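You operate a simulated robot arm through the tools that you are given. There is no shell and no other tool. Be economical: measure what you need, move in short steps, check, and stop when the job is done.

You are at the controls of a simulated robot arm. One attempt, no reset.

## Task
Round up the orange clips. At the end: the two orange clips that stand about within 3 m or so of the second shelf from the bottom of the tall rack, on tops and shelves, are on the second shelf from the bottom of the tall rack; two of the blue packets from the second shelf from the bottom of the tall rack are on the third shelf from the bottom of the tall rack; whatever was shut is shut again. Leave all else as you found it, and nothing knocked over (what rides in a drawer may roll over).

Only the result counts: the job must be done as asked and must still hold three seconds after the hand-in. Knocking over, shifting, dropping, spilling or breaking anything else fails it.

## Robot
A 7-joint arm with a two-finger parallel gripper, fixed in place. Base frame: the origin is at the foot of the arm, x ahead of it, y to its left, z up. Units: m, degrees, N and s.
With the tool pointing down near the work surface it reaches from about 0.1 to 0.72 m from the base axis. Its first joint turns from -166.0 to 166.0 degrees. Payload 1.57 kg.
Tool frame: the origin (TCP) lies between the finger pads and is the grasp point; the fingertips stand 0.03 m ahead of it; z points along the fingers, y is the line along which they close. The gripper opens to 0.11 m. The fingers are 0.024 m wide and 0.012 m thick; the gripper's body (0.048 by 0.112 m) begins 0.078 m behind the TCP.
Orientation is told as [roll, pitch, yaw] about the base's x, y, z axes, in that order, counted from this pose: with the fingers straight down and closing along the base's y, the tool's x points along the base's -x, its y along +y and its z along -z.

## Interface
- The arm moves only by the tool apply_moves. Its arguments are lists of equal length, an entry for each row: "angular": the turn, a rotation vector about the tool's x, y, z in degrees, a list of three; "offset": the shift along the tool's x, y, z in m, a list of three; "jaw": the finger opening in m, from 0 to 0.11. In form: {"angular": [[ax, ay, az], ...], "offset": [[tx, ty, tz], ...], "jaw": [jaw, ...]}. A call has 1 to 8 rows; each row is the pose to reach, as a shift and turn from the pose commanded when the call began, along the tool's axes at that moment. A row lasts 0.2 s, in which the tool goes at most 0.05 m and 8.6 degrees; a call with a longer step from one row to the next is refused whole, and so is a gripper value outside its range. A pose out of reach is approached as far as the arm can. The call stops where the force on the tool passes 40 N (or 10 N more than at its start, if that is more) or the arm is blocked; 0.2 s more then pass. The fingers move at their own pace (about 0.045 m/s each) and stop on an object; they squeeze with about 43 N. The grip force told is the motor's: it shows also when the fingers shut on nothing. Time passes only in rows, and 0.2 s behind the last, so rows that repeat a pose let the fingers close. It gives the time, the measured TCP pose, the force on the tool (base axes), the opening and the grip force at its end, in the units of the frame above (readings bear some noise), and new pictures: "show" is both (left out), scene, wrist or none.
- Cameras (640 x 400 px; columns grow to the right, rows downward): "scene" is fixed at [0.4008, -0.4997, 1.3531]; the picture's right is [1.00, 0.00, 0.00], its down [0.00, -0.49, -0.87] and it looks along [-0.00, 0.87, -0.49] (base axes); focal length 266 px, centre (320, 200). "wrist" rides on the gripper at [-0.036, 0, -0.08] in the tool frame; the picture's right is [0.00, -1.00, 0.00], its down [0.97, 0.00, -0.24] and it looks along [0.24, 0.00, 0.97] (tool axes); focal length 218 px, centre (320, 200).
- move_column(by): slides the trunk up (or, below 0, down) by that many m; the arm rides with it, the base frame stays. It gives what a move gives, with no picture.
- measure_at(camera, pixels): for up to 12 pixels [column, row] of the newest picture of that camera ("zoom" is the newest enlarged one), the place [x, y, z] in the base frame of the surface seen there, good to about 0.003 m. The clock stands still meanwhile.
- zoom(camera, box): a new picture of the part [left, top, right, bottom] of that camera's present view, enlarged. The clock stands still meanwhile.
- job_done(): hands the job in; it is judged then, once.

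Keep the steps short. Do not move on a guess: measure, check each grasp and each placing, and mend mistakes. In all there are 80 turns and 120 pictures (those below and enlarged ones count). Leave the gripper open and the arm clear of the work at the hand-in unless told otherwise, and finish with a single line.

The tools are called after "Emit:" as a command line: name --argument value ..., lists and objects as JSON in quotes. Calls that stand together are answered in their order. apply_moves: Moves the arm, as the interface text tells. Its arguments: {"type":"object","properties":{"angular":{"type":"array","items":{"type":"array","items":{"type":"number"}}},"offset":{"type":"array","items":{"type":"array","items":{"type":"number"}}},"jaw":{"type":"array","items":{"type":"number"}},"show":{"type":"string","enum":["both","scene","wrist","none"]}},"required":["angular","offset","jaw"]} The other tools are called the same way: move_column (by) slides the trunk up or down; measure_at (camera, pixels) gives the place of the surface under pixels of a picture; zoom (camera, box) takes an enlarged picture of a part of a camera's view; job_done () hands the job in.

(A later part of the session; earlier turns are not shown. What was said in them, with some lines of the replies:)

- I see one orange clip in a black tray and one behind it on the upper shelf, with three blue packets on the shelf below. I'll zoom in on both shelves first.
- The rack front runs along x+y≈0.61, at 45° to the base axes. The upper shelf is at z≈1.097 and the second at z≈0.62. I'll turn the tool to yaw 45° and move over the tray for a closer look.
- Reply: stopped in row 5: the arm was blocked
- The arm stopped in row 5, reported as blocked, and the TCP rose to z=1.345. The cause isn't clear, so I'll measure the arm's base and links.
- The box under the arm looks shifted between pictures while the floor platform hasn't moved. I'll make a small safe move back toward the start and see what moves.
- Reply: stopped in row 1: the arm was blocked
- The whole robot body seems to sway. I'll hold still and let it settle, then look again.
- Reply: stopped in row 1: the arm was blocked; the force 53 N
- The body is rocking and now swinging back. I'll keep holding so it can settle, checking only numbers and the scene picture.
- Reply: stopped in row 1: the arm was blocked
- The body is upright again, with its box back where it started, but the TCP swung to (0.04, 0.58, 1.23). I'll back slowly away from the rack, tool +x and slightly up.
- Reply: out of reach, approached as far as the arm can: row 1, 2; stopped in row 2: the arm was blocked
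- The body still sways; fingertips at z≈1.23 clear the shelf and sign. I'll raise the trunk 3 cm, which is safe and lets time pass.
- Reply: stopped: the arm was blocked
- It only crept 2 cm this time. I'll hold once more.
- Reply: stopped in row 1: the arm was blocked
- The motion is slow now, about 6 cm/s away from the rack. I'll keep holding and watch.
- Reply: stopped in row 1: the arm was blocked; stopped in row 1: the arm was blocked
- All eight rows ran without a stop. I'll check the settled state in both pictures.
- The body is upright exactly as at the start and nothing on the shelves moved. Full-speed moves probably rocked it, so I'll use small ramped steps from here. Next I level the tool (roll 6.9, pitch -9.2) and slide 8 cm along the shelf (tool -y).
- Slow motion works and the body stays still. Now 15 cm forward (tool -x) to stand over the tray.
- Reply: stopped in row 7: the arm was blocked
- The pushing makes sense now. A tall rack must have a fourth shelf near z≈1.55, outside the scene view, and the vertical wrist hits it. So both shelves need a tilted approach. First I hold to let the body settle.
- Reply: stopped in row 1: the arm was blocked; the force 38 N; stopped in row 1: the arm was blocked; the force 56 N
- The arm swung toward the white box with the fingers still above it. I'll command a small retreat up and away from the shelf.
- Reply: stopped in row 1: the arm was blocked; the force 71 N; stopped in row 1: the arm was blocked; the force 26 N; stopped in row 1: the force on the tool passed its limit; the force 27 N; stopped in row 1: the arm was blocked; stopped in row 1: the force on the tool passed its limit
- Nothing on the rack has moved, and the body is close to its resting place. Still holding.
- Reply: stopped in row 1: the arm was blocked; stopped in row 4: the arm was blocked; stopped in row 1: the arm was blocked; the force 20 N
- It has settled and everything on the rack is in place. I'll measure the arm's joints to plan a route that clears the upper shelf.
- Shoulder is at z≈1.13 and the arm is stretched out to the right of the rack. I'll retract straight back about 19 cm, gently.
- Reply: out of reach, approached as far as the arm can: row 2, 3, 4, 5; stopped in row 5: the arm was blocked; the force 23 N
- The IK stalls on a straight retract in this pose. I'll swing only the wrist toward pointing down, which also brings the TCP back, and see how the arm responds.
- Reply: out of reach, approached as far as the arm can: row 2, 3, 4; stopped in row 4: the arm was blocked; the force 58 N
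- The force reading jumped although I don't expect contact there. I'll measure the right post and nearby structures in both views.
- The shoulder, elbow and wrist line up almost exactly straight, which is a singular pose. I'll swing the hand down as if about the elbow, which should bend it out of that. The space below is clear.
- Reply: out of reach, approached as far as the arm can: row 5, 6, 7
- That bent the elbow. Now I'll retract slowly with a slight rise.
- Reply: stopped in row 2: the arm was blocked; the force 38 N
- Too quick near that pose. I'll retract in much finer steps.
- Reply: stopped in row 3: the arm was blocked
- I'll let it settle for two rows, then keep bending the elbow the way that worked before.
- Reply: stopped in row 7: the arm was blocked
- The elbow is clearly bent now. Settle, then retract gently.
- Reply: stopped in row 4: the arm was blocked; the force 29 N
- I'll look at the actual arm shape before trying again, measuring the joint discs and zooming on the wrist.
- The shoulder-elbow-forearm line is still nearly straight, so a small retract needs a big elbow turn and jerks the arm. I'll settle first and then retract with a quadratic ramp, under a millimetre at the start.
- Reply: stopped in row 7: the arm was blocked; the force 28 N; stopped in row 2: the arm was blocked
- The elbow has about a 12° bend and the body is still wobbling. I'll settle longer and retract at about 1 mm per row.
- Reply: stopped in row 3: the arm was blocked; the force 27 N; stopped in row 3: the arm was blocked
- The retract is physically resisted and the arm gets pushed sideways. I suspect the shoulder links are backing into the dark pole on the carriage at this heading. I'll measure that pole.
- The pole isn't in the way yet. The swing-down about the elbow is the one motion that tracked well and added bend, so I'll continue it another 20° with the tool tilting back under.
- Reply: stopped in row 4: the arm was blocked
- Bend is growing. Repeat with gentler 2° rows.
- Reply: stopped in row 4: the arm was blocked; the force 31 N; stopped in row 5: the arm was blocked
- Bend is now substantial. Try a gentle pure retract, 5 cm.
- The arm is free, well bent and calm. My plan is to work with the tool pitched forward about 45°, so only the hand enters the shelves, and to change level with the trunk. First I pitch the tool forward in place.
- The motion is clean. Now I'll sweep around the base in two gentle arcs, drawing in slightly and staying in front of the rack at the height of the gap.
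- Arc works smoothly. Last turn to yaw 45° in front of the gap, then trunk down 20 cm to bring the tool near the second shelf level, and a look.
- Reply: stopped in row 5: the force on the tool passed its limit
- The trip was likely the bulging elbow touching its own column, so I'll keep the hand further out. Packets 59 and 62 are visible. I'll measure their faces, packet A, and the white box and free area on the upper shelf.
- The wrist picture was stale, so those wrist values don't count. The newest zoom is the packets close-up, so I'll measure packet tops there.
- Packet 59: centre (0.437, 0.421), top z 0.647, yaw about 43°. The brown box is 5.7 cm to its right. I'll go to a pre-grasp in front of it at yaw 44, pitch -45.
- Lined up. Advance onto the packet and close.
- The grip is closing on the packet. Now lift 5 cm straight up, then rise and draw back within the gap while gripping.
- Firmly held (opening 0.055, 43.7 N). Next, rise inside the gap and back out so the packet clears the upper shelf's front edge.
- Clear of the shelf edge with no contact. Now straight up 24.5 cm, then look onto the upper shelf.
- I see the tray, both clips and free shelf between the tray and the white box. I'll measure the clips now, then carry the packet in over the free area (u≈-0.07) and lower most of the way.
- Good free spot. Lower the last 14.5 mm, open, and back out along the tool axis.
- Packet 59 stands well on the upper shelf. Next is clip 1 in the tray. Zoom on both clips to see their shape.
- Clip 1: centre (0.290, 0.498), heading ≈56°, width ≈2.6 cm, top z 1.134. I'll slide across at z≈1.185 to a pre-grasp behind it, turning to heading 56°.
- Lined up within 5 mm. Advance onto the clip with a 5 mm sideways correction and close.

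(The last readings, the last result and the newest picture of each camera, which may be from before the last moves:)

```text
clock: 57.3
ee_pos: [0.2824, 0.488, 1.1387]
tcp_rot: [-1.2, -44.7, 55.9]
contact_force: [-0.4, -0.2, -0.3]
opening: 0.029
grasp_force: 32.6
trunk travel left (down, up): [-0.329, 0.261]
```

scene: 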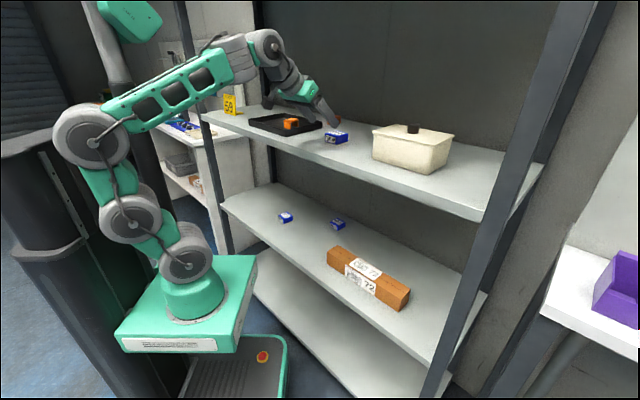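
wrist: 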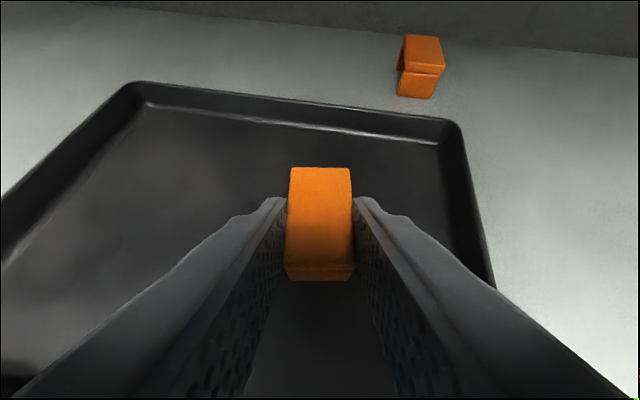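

Clip 1 gripped (opening 0.029). Lift clear of the tray, back out to the front of the rack, and start down outside the shelf edge.

Emit:
apply_moves --angular '[[0, 0, 0], [0, 0, 0], [0.24, 0, 0.24], [0.97, 0, 0.97], [2, 0, 2], [3.2, 0, 3.2], [4.4, 0, 4.4], [5.5, 0, 5.5]]' --offset '[[-0.0057, 0, -0.0057], [-0.0198, 0, -0.0198], [-0.0275, -0.0033, -0.0361], [-0.018, -0.013, -0.0527], [0.0021, -0.0272, -0.07], [0.0252, -0.0435, -0.0902], [0.0483, -0.0598, -0.1105], [0.0684, -0.0739, -0.1278]]' --jaw '[0.01, 0.01, 0.01, 0.01, 0.01, 0.01, 0.01, 0.01]' --show "wrist"

Emit:
apply_moves --angular '[[0.77, 0, 0.77], [1.94, 0, 1.94], [2.58, 0, 2.58], [2.58, 0, 2.58], [2.58, 0, 2.58], [2.58, 0, 2.58], [2.58, 0, 2.58], [2.58, 0, 2.58]]' --offset '[[0.0148, -0.013, -0.0148], [0.0392, -0.0325, -0.035], [0.0537, -0.0433, -0.0453], [0.0707, -0.0433, -0.0283], [0.0955, -0.0433, -0.0035], [0.1223, -0.0433, 0.0233], [0.1492, -0.0433, 0.0502], [0.1732, -0.0433, 0.0742]]' --jaw '[0.01, 0.01, 0.01, 0.01, 0.01, 0.01, 0.01, 0.01]' --show "both"

```text
clock: 59.1
ee_pos: [0.2653, 0.3327, 1.183]
tcp_rot: [-1.2, -44.7, 48.0]
contact_force: [0.0, 0.8, -0.2]
opening: 0.0286
grasp_force: 38.7
trunk travel left (down, up): [-0.329, 0.261]
```

wrist: 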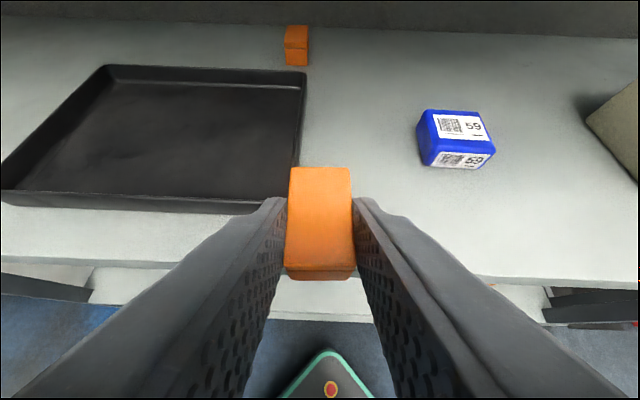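

```text
clock: 60.9
ee_pos: [0.2484, 0.2504, 1.0089]
tcp_rot: [-1.2, -44.9, 44.4]
contact_force: [0.0, -0.2, 0.2]
opening: 0.0288
grasp_force: 38.6
trunk travel left (down, up): [-0.329, 0.261]
```

scene: 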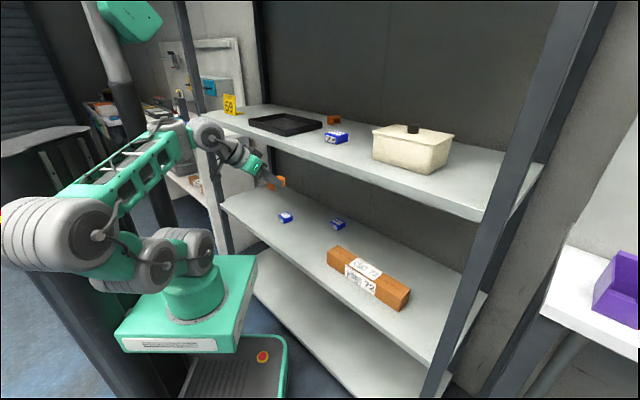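
wrist: 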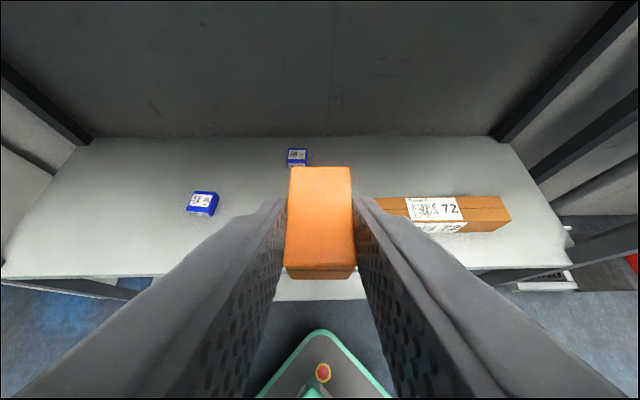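

On track, nothing disturbed. Descend and enter the lower gap, stopping about 1.7 cm above the place height over the empty spot of packet 59.

Emit:
apply_moves --angular '[[0, 0, 0], [0, 0, 0], [0, 0, 0], [0, 0, 0], [0, 0, 0], [0, 0, 0], [0, 0, 0], [0, 0, 0]]' --offset '[[0.0071, 0, 0.0071], [0.0283, 0, 0.0283], [0.046, 0, 0.053], [0.0318, 0, 0.0813], [0.012, 0, 0.111], [-0.0021, 0, 0.1435], [-0.0035, 0, 0.1803], [0.0049, 0, 0.2142]]' --jaw '[0.01, 0.01, 0.01, 0.01, 0.01, 0.01, 0.01, 0.01]' --show "none"

Emit:
apply_moves --angular '[[0, 0, 0], [0, 0, 0], [0, 0, 0], [0, 0, 0], [0, 0, 0], [0, 0, 0], [0, 0, 0], [0, 0, 0]]' --offset '[[0.0127, -0.002, 0.0297], [0.0269, -0.005, 0.0665], [0.0382, -0.008, 0.1032], [0.0481, -0.011, 0.1358], [0.0537, -0.013, 0.1612], [0.0594, -0.015, 0.1782], [0.0665, -0.015, 0.1853], [0.0693, -0.015, 0.1881]]' --jaw '[0.01, 0.01, 0.01, 0.01, 0.01, 0.01, 0.01, 0.01]' --show "both"

```text
clock: 62.7
ee_pos: [0.3541, 0.3491, 0.8513]
tcp_rot: [-1.2, -45.0, 44.5]
contact_force: [0.5, 0.4, 1.0]
opening: 0.0285
grasp_force: 38.2
trunk travel left (down, up): [-0.329, 0.261]
```

```text
clock: 64.5
ee_pos: [0.4304, 0.3936, 0.67]
tcp_rot: [-1.4, -44.9, 44.5]
contact_force: [-0.2, -0.1, 0.4]
opening: 0.0289
grasp_force: 38.1
trunk travel left (down, up): [-0.329, 0.261]
```

scene: 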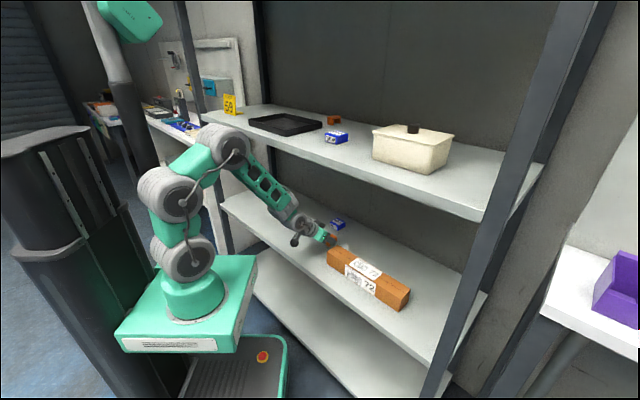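
wrist: 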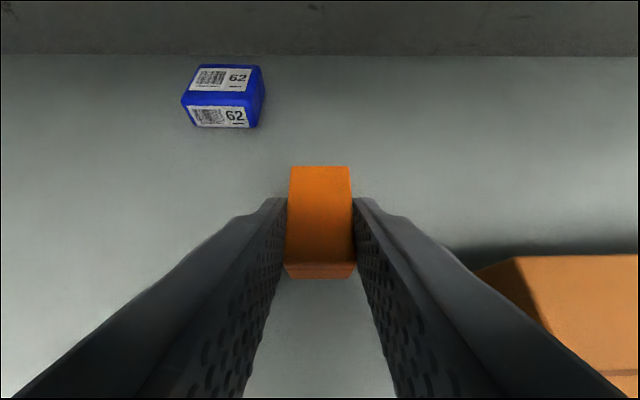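

Clear spot. Lower 15.5 mm, open to 5.5 cm, and retreat along the tool.

Emit:
apply_moves --angular '[[0, 0, 0], [0, 0, 0], [0, 0, 0], [0, 0, 0], [0, 0, 0], [0, 0, 0], [0, 0, 0], [0, 0, 0]]' --offset '[[0.0045, 0, 0.0045], [0.009, 0, 0.009], [0.011, 0, 0.011], [0.011, 0, 0.011], [0.011, 0, 0.011], [0.011, 0, 0.005], [0.011, 0, -0.02], [0.011, 0, -0.06]]' --jaw '[0.01, 0.01, 0.01, 0.04, 0.055, 0.055, 0.055, 0.055]' --show "wrist"

```text
clock: 66.3
ee_pos: [0.3915, 0.3718, 0.7053]
tcp_rot: [-1.4, -44.8, 44.5]
contact_force: [0.2, 0.8, 0.4]
opening: 0.055
grasp_force: 0.1
trunk travel left (down, up): [-0.329, 0.261]
```

wrist: 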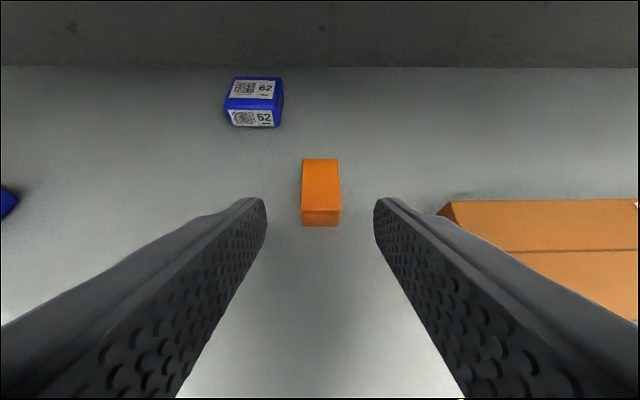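

Clip 1 is standing on the second shelf. Next is packet 26: centre (0.2275, 0.608), heading about 37°. Slide left at z≈0.70 to its pre-grasp.

Emit:
apply_moves --angular '[[0.2, 0, 0.2], [0.75, 0, 0.75], [1.5, 0, 1.5], [2.3, 0, 2.3], [3.1, 0, 3.1], [3.9, 0, 3.9], [4.7, 0, 4.7], [5.3, 0, 5.3]]' --offset '[[0.0004, 0.0117, 0], [0.0015, 0.0408, 0], [0.003, 0.0816, 0], [0.0046, 0.1253, 0], [0.0063, 0.169, 0], [0.0079, 0.2127, 0], [0.0095, 0.2564, 0], [0.0108, 0.2914, 0]]' --jaw '[0.055, 0.055, 0.06, 0.07, 0.08, 0.085, 0.085, 0.085]' --show "both"

```text
clock: 68.1
ee_pos: [0.1874, 0.5768, 0.6939]
tcp_rot: [-1.4, -44.9, 37.1]
contact_force: [-0.9, -0.6, 0.8]
opening: 0.0848
grasp_force: 0.2
trunk travel left (down, up): [-0.329, 0.261]
```

scene: 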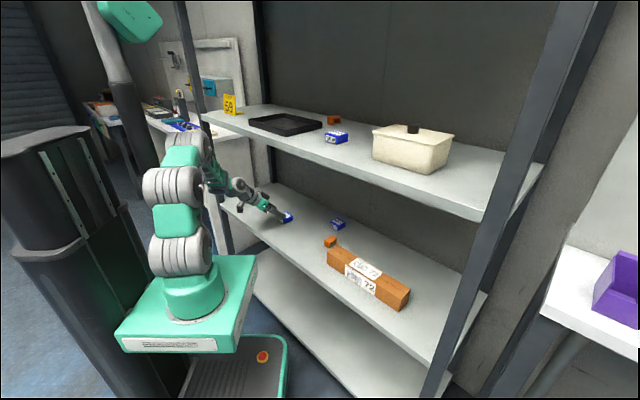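
wrist: 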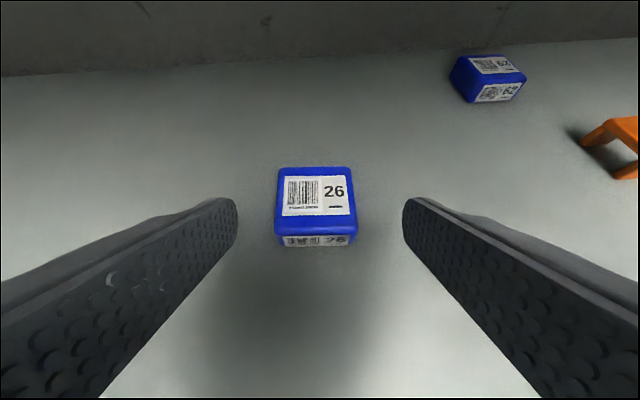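

Well centred. Advance and close on packet 26.

Emit:
apply_moves --angular '[[0, 0, 0], [0, 0, 0], [0, 0, 0], [0, 0, 0], [0, 0, 0], [0, 0, 0], [0, 0, 0], [0, 0, 0]]' --offset '[[0, 0.001, 0.006], [0.001, 0.001, 0.024], [0.0016, 0.001, 0.044], [0.0016, 0.001, 0.0536], [0.0016, 0.001, 0.0536], [0.0016, 0.001, 0.0536], [0.0016, 0.001, 0.0536], [0.0016, 0.001, 0.0536]]' --jaw '[0.085, 0.085, 0.085, 0.085, 0.05, 0.03, 0.03, 0.03]' --show "wrist"

```text
clock: 69.9
ee_pos: [0.2175, 0.5985, 0.6553]
tcp_rot: [-1.3, -45.0, 37.0]
contact_force: [0.1, 1.1, 0.8]
opening: 0.0555
grasp_force: 33.2
trunk travel left (down, up): [-0.329, 0.261]
```

wrist: 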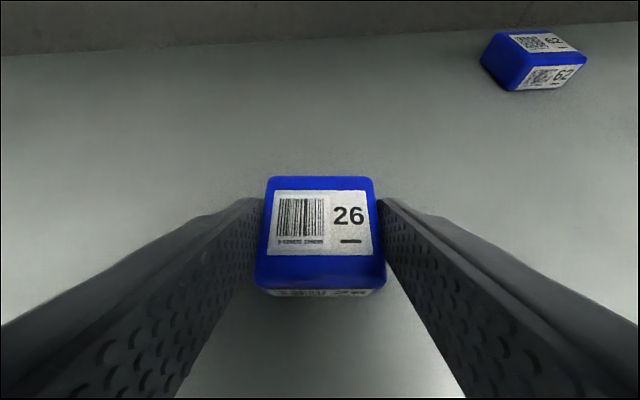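

Packet 26 gripped. Lift, swing back to the middle of the gap and out in front as before.

Emit:
apply_moves --angular '[[0, 0, 0], [0, 0, 0], [-0.19, 0, -0.19], [-0.56, 0, -0.56], [-1.1, 0, -1.1], [-1.75, 0, -1.75], [-2.45, 0, -2.45], [-3.06, 0, -3.06]]' --offset '[[-0.0042, 0, -0.0042], [-0.0177, 0, -0.0177], [-0.0389, -0.01, -0.0389], [-0.0622, -0.03, -0.0622], [-0.0785, -0.06, -0.0841], [-0.0898, -0.095, -0.1011], [-0.094, -0.132, -0.111], [-0.094, -0.165, -0.1153]]' --jaw '[0.03, 0.03, 0.03, 0.03, 0.03, 0.03, 0.03, 0.03]' --show "none"

Emit:
apply_moves --angular '[[-0.36, 0, -0.36], [-0.9, 0, -0.9], [-1.45, 0, -1.45], [-1.85, 0, -1.85], [-2.1, 0, -2.1], [-2.26, 0, -2.26], [-2.26, 0, -2.26], [-2.26, 0, -2.26]]' --offset '[[-0.0064, -0.02, -0.0106], [-0.0163, -0.05, -0.0332], [-0.0262, -0.08, -0.0658], [-0.0304, -0.102, -0.1011], [-0.0226, -0.117, -0.1358], [-0.0078, -0.1243, -0.1662], [0.0106, -0.1243, -0.1945], [0.0279, -0.1243, -0.2145]]' --jaw '[0.03, 0.03, 0.03, 0.03, 0.03, 0.03, 0.03, 0.03]' --show "both"

```text
clock: 71.7
ee_pos: [0.2996, 0.4586, 0.8049]
tcp_rot: [-1.4, -44.9, 41.5]
contact_force: [0.2, -0.6, -1.6]
opening: 0.0556
grasp_force: 43.3
trunk travel left (down, up): [-0.329, 0.261]
```

```text
clock: 73.5
ee_pos: [0.2475, 0.2541, 0.9348]
tcp_rot: [-1.3, -44.7, 44.6]
contact_force: [-0.1, -0.4, -2.1]
opening: 0.0552
grasp_force: 42.7
trunk travel left (down, up): [-0.329, 0.261]
```

scene: 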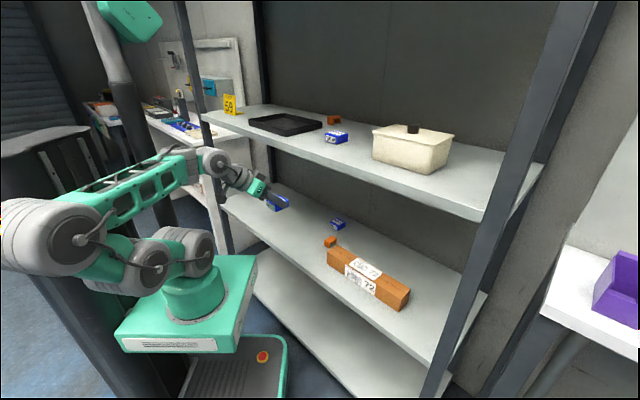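
wrist: 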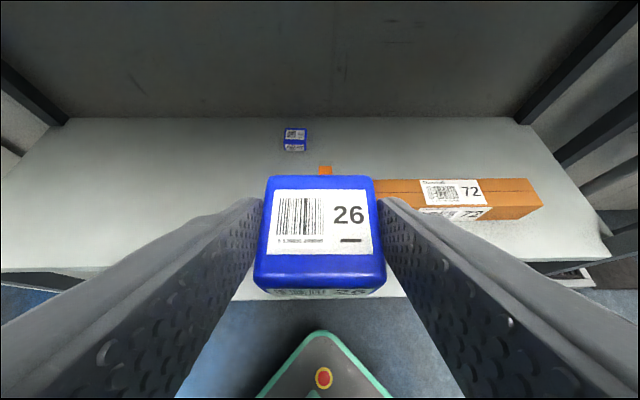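

Same route up, then in over the free strip in front (u≈0, TCP v≈0.486).

Emit:
apply_moves --angular '[[0, 0, 0], [0, 0, 0], [0, 0, 0], [0, 0, 0], [0, 0, 0], [0, 0, 0], [0, 0, 0], [0, 0, 0]]' --offset '[[-0.0057, 0, -0.0057], [-0.0247, 0, -0.0247], [-0.053, 0, -0.053], [-0.0813, 0, -0.0813], [-0.1096, 0, -0.1096], [-0.1379, 0, -0.1379], [-0.1612, 0, -0.1612], [-0.1732, 0, -0.1732]]' --jaw '[0.03, 0.03, 0.03, 0.03, 0.03, 0.03, 0.03, 0.03]' --show "none"

Emit:
apply_moves --angular '[[0, 0, 0], [0, 0, 0], [0, 0, 0], [0, 0, 0], [0, 0, 0], [0, 0, 0], [0, 0, 0], [0, 0, 0]]' --offset '[[-0.0035, -0.001, 0.0035], [-0.0177, -0.003, 0.0177], [-0.0389, -0.005, 0.0389], [-0.0601, -0.008, 0.0601], [-0.0735, -0.008, 0.082], [-0.0778, -0.008, 0.099], [-0.075, -0.008, 0.1103], [-0.0714, -0.008, 0.1138]]' --jaw '[0.03, 0.03, 0.03, 0.03, 0.03, 0.03, 0.03, 0.03]' --show "both"

```text
clock: 75.3
ee_pos: [0.247, 0.2557, 1.1794]
tcp_rot: [-1.6, -44.6, 44.7]
contact_force: [0.0, -0.1, -2.2]
opening: 0.0552
grasp_force: 43.3
trunk travel left (down, up): [-0.329, 0.261]
```

```text
clock: 77.1
ee_pos: [0.3461, 0.3425, 1.1541]
tcp_rot: [-1.3, -44.9, 44.5]
contact_force: [-1.8, 0.1, -2.9]
opening: 0.0555
grasp_force: 43.1
trunk travel left (down, up): [-0.329, 0.261]
```

scene: 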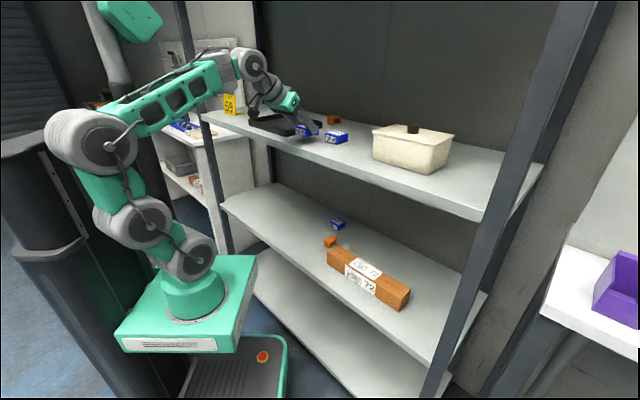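
wrist: 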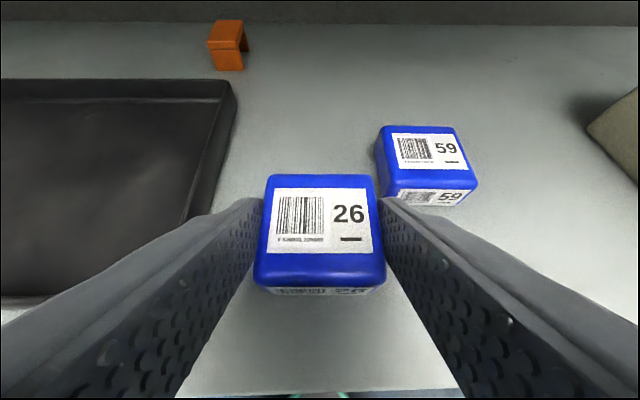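

Packet 59 is close on the right, so I'll shift 1.5 cm back and 0.8 cm left, lower 18 mm, open only to 7.2 cm and back off.

Emit:
apply_moves --angular '[[0, 0, 0], [0, 0, 0], [0, 0, 0], [0, 0, 0], [0, 0, 0], [0, 0, 0], [0, 0, 0], [0, 0, 0]]' --offset '[[0.0035, 0.003, -0.0035], [0.0127, 0.008, -0.0085], [0.0191, 0.008, -0.0021], [0.0233, 0.008, 0.0021], [0.0233, 0.008, 0.0021], [0.0233, 0.008, 0.0021], [0.0233, 0.008, -0.02], [0.0233, 0.008, -0.06]]' --jaw '[0.03, 0.03, 0.03, 0.03, 0.065, 0.072, 0.072, 0.072]' --show "both"

```text
clock: 78.9
ee_pos: [0.2967, 0.3051, 1.1797]
tcp_rot: [-1.5, -44.8, 44.6]
contact_force: [-0.9, -0.6, 0.1]
opening: 0.0721
grasp_force: 0.2
trunk travel left (down, up): [-0.329, 0.261]
```

scene: 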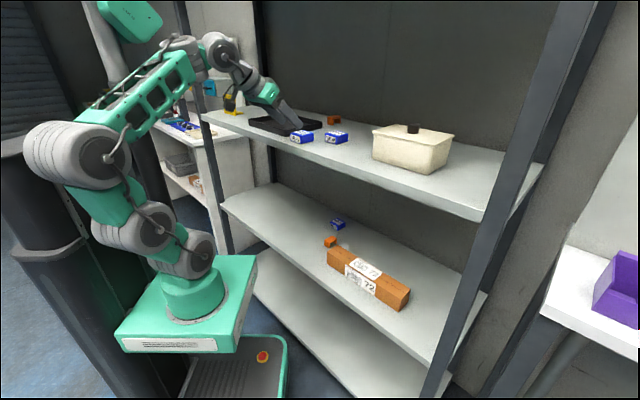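
wrist: 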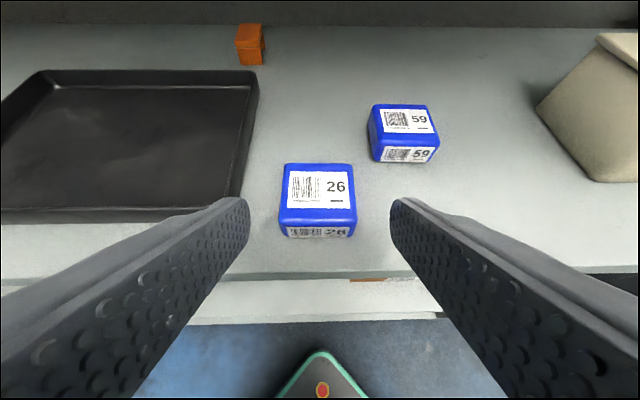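

Both packets are on the third shelf. For the deep clip 2 I'll raise the trunk 20 cm for reach, then descend forward above the packets to z≈1.215 for a close look.

Emit:
move_column --by 0.2

Emit:
apply_moves --angular '[[-0.1, 0, -0.1], [-0.5, 0, -0.5], [-1.1, 0, -1.1], [-1.8, 0, -1.8], [-2.6, 0, -2.6], [-3.4, 0, -3.4], [-4.1, 0, -4.1], [-4.5, 0, -4.5]]' --offset '[[0.0021, 0.001, 0.0092], [0.0071, 0.005, 0.0354], [0.0113, 0.011, 0.0707], [0.0141, 0.018, 0.1075], [0.0156, 0.026, 0.1428], [0.0156, 0.034, 0.1768], [0.0134, 0.042, 0.2057], [0.0106, 0.047, 0.2227]]' --jaw '[0.072, 0.07, 0.06, 0.06, 0.06, 0.06, 0.06, 0.06]' --show "both"

```text
clock: 81.1
ee_pos: [0.2975, 0.3053, 1.3788]
tcp_rot: [-1.4, -44.9, 44.6]
contact_force: [-0.5, 0.1, 0.1]
opening: 0.0722
grasp_force: 0.0
trunk travel left (down, up): [-0.529, 0.061]
```

```text
clock: 82.9
ee_pos: [0.3746, 0.4423, 1.2136]
tcp_rot: [-1.3, -44.8, 50.9]
contact_force: [0.7, 0.4, -0.9]
opening: 0.0598
grasp_force: 0.1
trunk travel left (down, up): [-0.529, 0.061]
```

scene: 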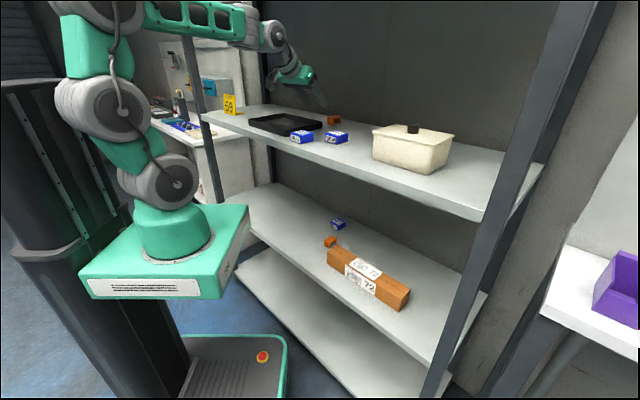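
wrist: 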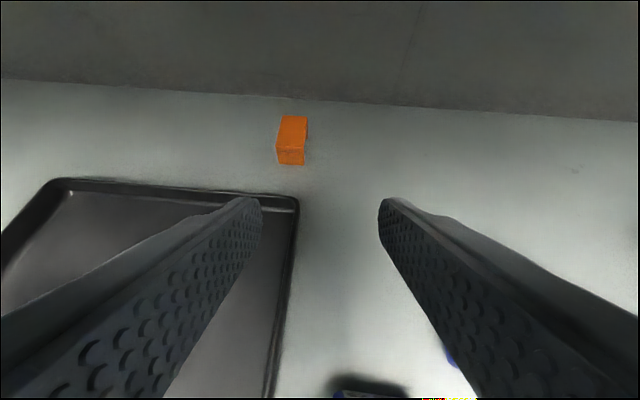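

Emit:
measure_at --camera "wrist" --pixels '[[284, 118], [304, 118], [302, 146], [279, 146], [292, 132], [290, 163], [280, 160], [303, 162], [297, 198], [285, 200]]'

Emit:
zoom --camera "wrist" --box '[230, 90, 390, 190]'

```text
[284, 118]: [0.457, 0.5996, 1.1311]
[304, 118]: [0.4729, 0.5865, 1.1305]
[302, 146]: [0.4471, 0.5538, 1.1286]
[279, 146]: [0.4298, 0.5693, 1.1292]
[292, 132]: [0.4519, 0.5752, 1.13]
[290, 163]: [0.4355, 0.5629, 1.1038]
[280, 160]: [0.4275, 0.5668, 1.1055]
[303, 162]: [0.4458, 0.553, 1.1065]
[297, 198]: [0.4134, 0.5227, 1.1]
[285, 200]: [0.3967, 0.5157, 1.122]
```

```text
4.00 times, centred on (310, 140) of wrist
```

zoom: 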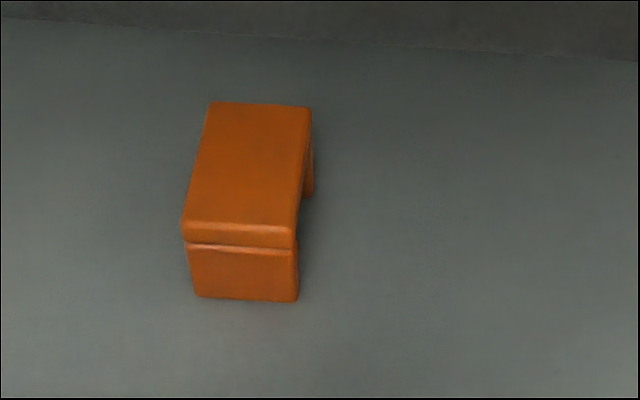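

Clip 2: centre (0.452, 0.577), heading ≈50°. Approach through a pre-grasp and onto it with the jaw at 6 cm.

Emit:
apply_moves --angular '[[0, 0, 0], [0, 0, 0], [0, 0, 0], [0, 0, 0], [0, 0, 0], [0, 0, 0], [0, 0, 0], [0, 0, 0]]' --offset '[[-0.0035, 0.003, 0.0078], [-0.0127, 0.01, 0.0297], [-0.0255, 0.018, 0.0566], [-0.0368, 0.024, 0.0792], [-0.0431, 0.0253, 0.094], [-0.0431, 0.0253, 0.1152], [-0.0431, 0.0253, 0.1379], [-0.0438, 0.0253, 0.1534]]' --jaw '[0.06, 0.06, 0.06, 0.06, 0.06, 0.06, 0.06, 0.06]' --show "both"

```text
clock: 84.7
ee_pos: [0.4454, 0.5639, 1.135]
tcp_rot: [-1.3, -44.7, 51.0]
contact_force: [0.0, 1.5, -0.5]
opening: 0.0602
grasp_force: 0.0
trunk travel left (down, up): [-0.529, 0.061]
```

scene: 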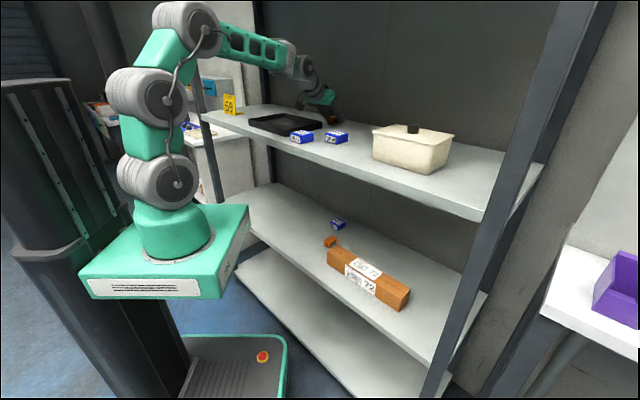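
wrist: 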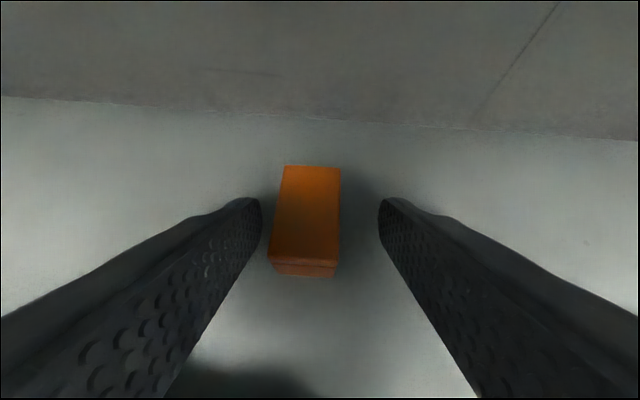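

Clip 2 is between the fingers. Close with a 3 mm centring, then lift 3 cm.

Emit:
apply_moves --angular '[[0, 0, 0], [0, 0, 0], [0, 0, 0], [0, 0, 0], [0, 0, 0], [0, 0, 0], [0, 0, 0], [0, 0, 0]]' --offset '[[0, 0.003, 0], [0, 0.003, 0], [0, 0.003, 0], [0, 0.003, 0], [0, 0.003, 0], [-0.003, 0.003, -0.003], [-0.012, 0.003, -0.012], [-0.024, 0.003, -0.024]]' --jaw '[0.05, 0.03, 0.01, 0.01, 0.01, 0.01, 0.01, 0.01]' --show "wrist"

```text
clock: 86.5
ee_pos: [0.443, 0.5657, 1.1701]
tcp_rot: [-1.3, -44.7, 50.9]
contact_force: [-0.2, 0.1, 0.2]
opening: 0.0287
grasp_force: 38.5
trunk travel left (down, up): [-0.529, 0.061]
```

wrist: 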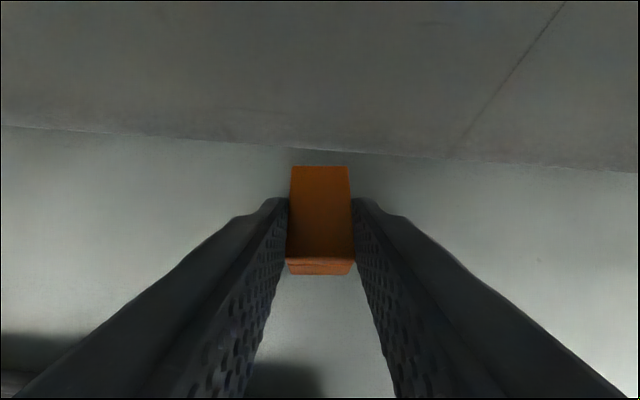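

Clip 2 is held (opening 0.029, 38 N). Retrace the route out above the packets, then lower the trunk back 20 cm in front of the rack.

Emit:
apply_moves --angular '[[0, 0, 0], [0, 0, 0], [0, 0, 0], [0, 0, 0], [0, 0, 0], [0, 0, 0], [0, 0, 0], [0, 0, 0]]' --offset '[[-0.0028, -0.001, -0.0085], [-0.0042, -0.003, -0.0297], [0, -0.007, -0.0566], [0.0092, -0.012, -0.0827], [0.0212, -0.016, -0.1061], [0.0325, -0.02, -0.1259], [0.0424, -0.023, -0.1414], [0.0487, -0.0247, -0.1477]]' --jaw '[0.01, 0.01, 0.01, 0.01, 0.01, 0.01, 0.01, 0.01]' --show "none"

Emit:
apply_moves --angular '[[0.18, 0, 0.18], [0.68, 0, 0.68], [1.35, 0, 1.35], [2.07, 0, 2.07], [2.79, 0, 2.79], [3.5, 0, 3.5], [4.14, 0, 4.14], [4.5, 0, 4.5]]' --offset '[[0.0024, -0.0008, -0.0103], [0.0091, -0.0029, -0.0387], [0.018, -0.0057, -0.0774], [0.0276, -0.0088, -0.1187], [0.0373, -0.0118, -0.16], [0.0469, -0.0149, -0.2013], [0.0553, -0.0176, -0.2374], [0.0601, -0.0191, -0.2581]]' --jaw '[0.01, 0.01, 0.01, 0.01, 0.01, 0.01, 0.01, 0.01]' --show "both"

Emit:
move_column --by -0.2

```text
clock: 88.3
ee_pos: [0.3713, 0.4426, 1.2402]
tcp_rot: [-1.3, -44.9, 50.9]
contact_force: [-0.9, -0.5, 0.5]
opening: 0.0289
grasp_force: 38.7
trunk travel left (down, up): [-0.529, 0.061]
```

```text
clock: 90.1
ee_pos: [0.2439, 0.2577, 1.3399]
tcp_rot: [-8.4, -40.8, 48.9]
contact_force: [-0.2, 0.6, -0.1]
opening: 0.0289
grasp_force: 38.8
trunk travel left (down, up): [-0.529, 0.061]
```

scene: 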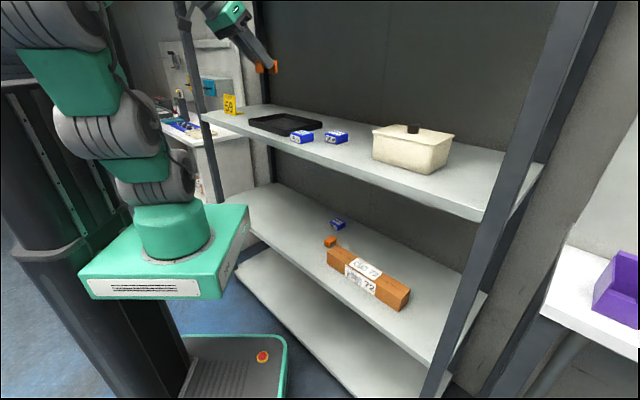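
wrist: 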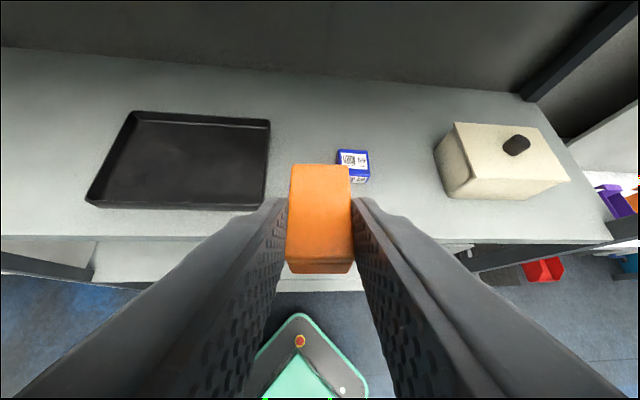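

```text
clock: 92.3
ee_pos: [0.2417, 0.2617, 1.1419]
tcp_rot: [-8.1, -41.0, 49.2]
contact_force: [-1.0, -0.2, -0.4]
opening: 0.0288
grasp_force: 38.3
trunk travel left (down, up): [-0.329, 0.261]
```

The tool lags its command slightly (roll -8°, z 1.142), probably from the elbow being near a limit. Going down should free it, so I'll descend slowly outside the shelf and check.

Emit:
apply_moves --angular '[[0, 0, 0], [0, 0, 0], [0, 0, 0], [0, 0, 0], [0, 0, 0], [0, 0, 0], [0, 0, 0], [0, 0, 0]]' --offset '[[0.0028, 0, 0.0028], [0.0141, 0, 0.0141], [0.0318, 0, 0.0318], [0.053, 0, 0.053], [0.0742, 0, 0.0742], [0.0955, 0, 0.0955], [0.1131, 0, 0.1131], [0.1237, 0, 0.1237]]' --jaw '[0.01, 0.01, 0.01, 0.01, 0.01, 0.01, 0.01, 0.01]' --show "both"

```text
clock: 94.1
ee_pos: [0.2431, 0.2615, 1.0041]
tcp_rot: [-1.3, -44.9, 44.6]
contact_force: [-0.3, 0.3, -0.1]
opening: 0.0288
grasp_force: 38.5
trunk travel left (down, up): [-0.329, 0.261]
```

scene: 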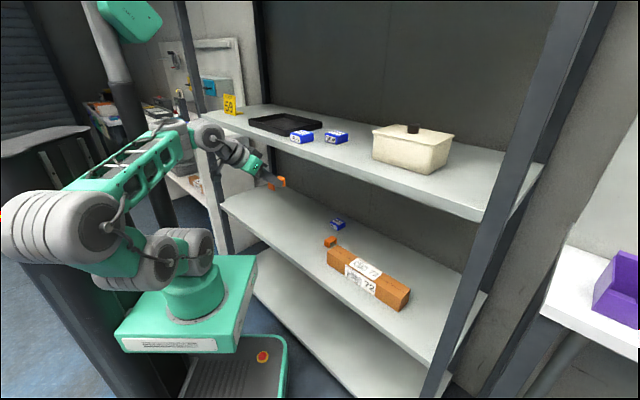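
wrist: 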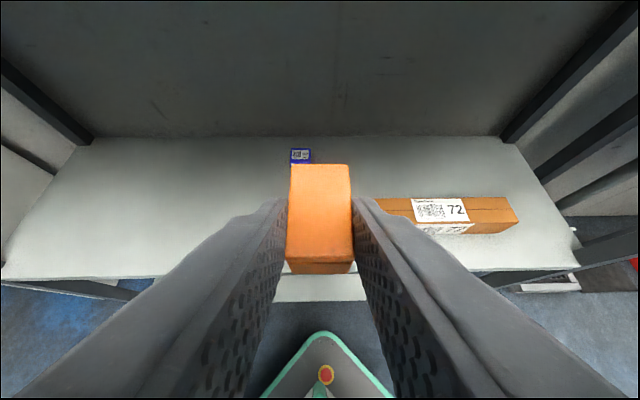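

Pose recovered exactly. Repeat the proven entry into the lower gap, this time 7 cm to the left so clip 2 lands beside clip 1 and in front of packet 62.

Emit:
apply_moves --angular '[[0, 0, 0], [0, 0, 0], [0, 0, 0], [0, 0, 0], [0, 0, 0], [0, 0, 0], [0, 0, 0], [0, 0, 0]]' --offset '[[0.0071, 0, 0.0071], [0.0283, 0, 0.0283], [0.046, 0, 0.053], [0.0318, 0, 0.0813], [0.012, 0.005, 0.111], [-0.0021, 0.012, 0.1435], [-0.0035, 0.02, 0.1803], [0.0049, 0.028, 0.2142]]' --jaw '[0.01, 0.01, 0.01, 0.01, 0.01, 0.01, 0.01, 0.01]' --show "none"

Emit:
apply_moves --angular '[[0, 0, 0], [0, 0, 0], [0, 0, 0], [0, 0, 0], [0, 0, 0], [0, 0, 0], [0, 0, 0], [0, 0, 0]]' --offset '[[0.0127, 0.008, 0.0297], [0.0269, 0.017, 0.0665], [0.0382, 0.026, 0.1032], [0.0481, 0.034, 0.1358], [0.0537, 0.04, 0.1612], [0.0594, 0.042, 0.1782], [0.0665, 0.042, 0.1853], [0.0693, 0.042, 0.1881]]' --jaw '[0.01, 0.01, 0.01, 0.01, 0.01, 0.01, 0.01, 0.01]' --show "wrist"

```text
clock: 95.9
ee_pos: [0.3337, 0.3836, 0.8493]
tcp_rot: [-1.3, -44.9, 44.4]
contact_force: [-1.0, -0.1, 0.1]
opening: 0.0288
grasp_force: 38.4
trunk travel left (down, up): [-0.329, 0.261]
```

```text
clock: 97.7
ee_pos: [0.3685, 0.4664, 0.6662]
tcp_rot: [-1.3, -44.8, 44.6]
contact_force: [-0.5, 0.6, -0.2]
opening: 0.0288
grasp_force: 38.2
trunk travel left (down, up): [-0.329, 0.261]
```

wrist: 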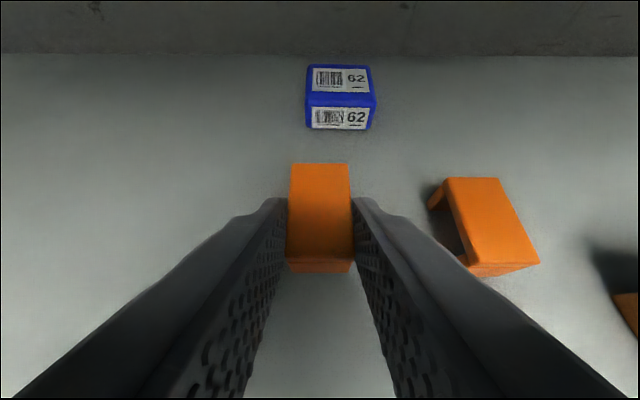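

Spot is clear. Lower 11 mm, open to 5 cm, and back out along the tool.

Emit:
apply_moves --angular '[[0, 0, 0], [0, 0, 0], [0, 0, 0], [0, 0, 0], [0, 0, 0], [0, 0, 0], [0, 0, 0], [0, 0, 0]]' --offset '[[0.0035, 0, 0.0035], [0.0065, 0, 0.0065], [0.008, 0, 0.008], [0.008, 0, 0.008], [0.008, 0, 0.008], [0.008, 0, 0.002], [0.008, 0, -0.022], [0.008, 0, -0.062]]' --jaw '[0.01, 0.01, 0.01, 0.04, 0.05, 0.05, 0.05, 0.05]' --show "wrist"

```text
clock: 99.5
ee_pos: [0.3335, 0.4319, 0.7028]
tcp_rot: [-1.4, -44.8, 44.6]
contact_force: [-0.3, -0.4, -0.9]
opening: 0.0505
grasp_force: 0.1
trunk travel left (down, up): [-0.329, 0.261]
```

wrist: 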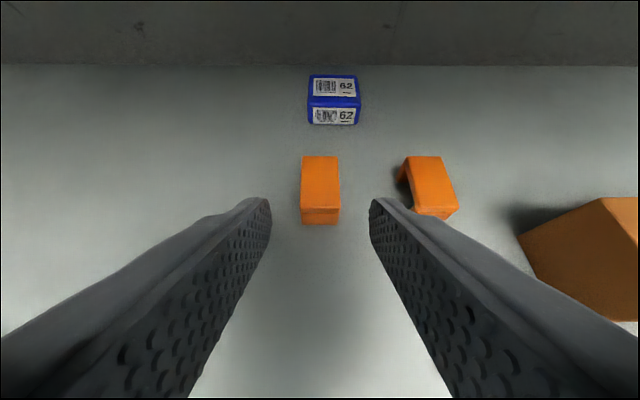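

Both clips stand on the second shelf. Withdraw up and out of the rack, opening the gripper fully, for a final check.

Emit:
apply_moves --angular '[[0, 0, 0], [0, 0, 0], [0, 0, 0], [0, 0, 0], [0, 0, 0], [0, 0, 0], [0, 0, 0], [0, 0, 0]]' --offset '[[-0.0049, 0, -0.0092], [-0.0198, 0, -0.0368], [-0.0354, 0, -0.0749], [-0.046, 0, -0.1167], [-0.046, -0.01, -0.1591], [-0.0354, -0.025, -0.1909], [-0.0212, -0.04, -0.2192], [-0.0071, -0.05, -0.2404]]' --jaw '[0.05, 0.05, 0.05, 0.05, 0.08, 0.11, 0.11, 0.11]' --show "both"

Emit:
zoom --camera "scene" --box '[200, 80, 480, 320]'

```text
clock: 101.3
ee_pos: [0.2442, 0.2807, 0.8809]
tcp_rot: [-1.3, -44.9, 44.7]
contact_force: [0.6, -0.7, 0.1]
opening: 0.1099
grasp_force: 0.0
trunk travel left (down, up): [-0.329, 0.261]
```

scene: 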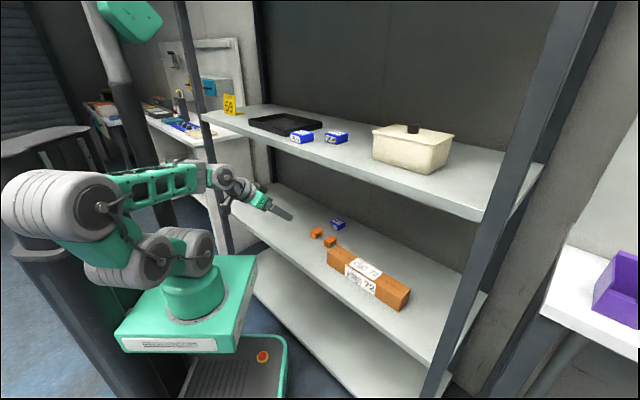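
wrist: 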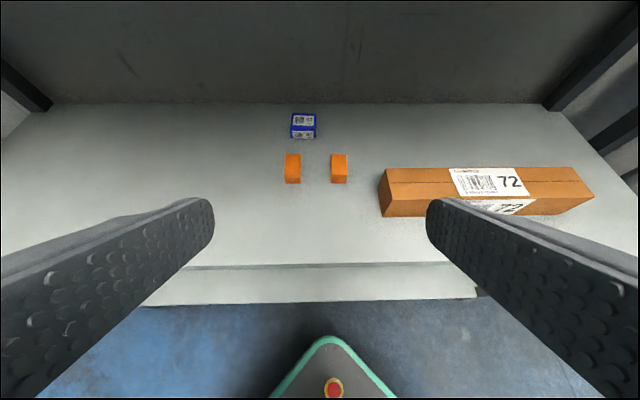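

```text
1.67 times, centred on (340, 200) of scene
```

zoom: 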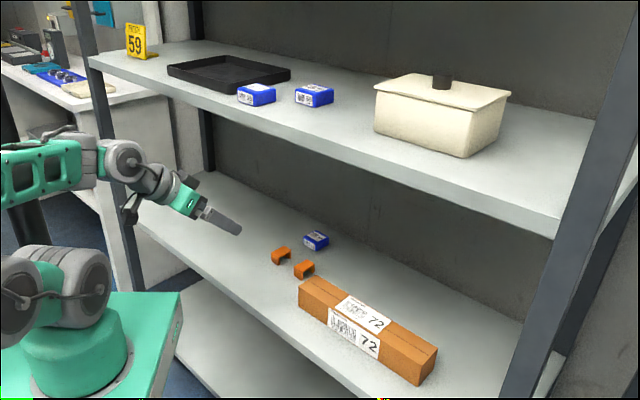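

Both orange clips are upright on the second shelf. Packets 26 and 59 are on the third shelf, and the tray, sign, white box, brown box and packet 62 sit where they were. The gripper is open and clear, so I'm handing in.

Emit:
job_done

```text
The job is handed in.
```

Both orange clips are on the second shelf and blue packets 26 and 59 are on the third; early on the arm twice hit something out of view and swung, but nothing looked moved in the final pictures.
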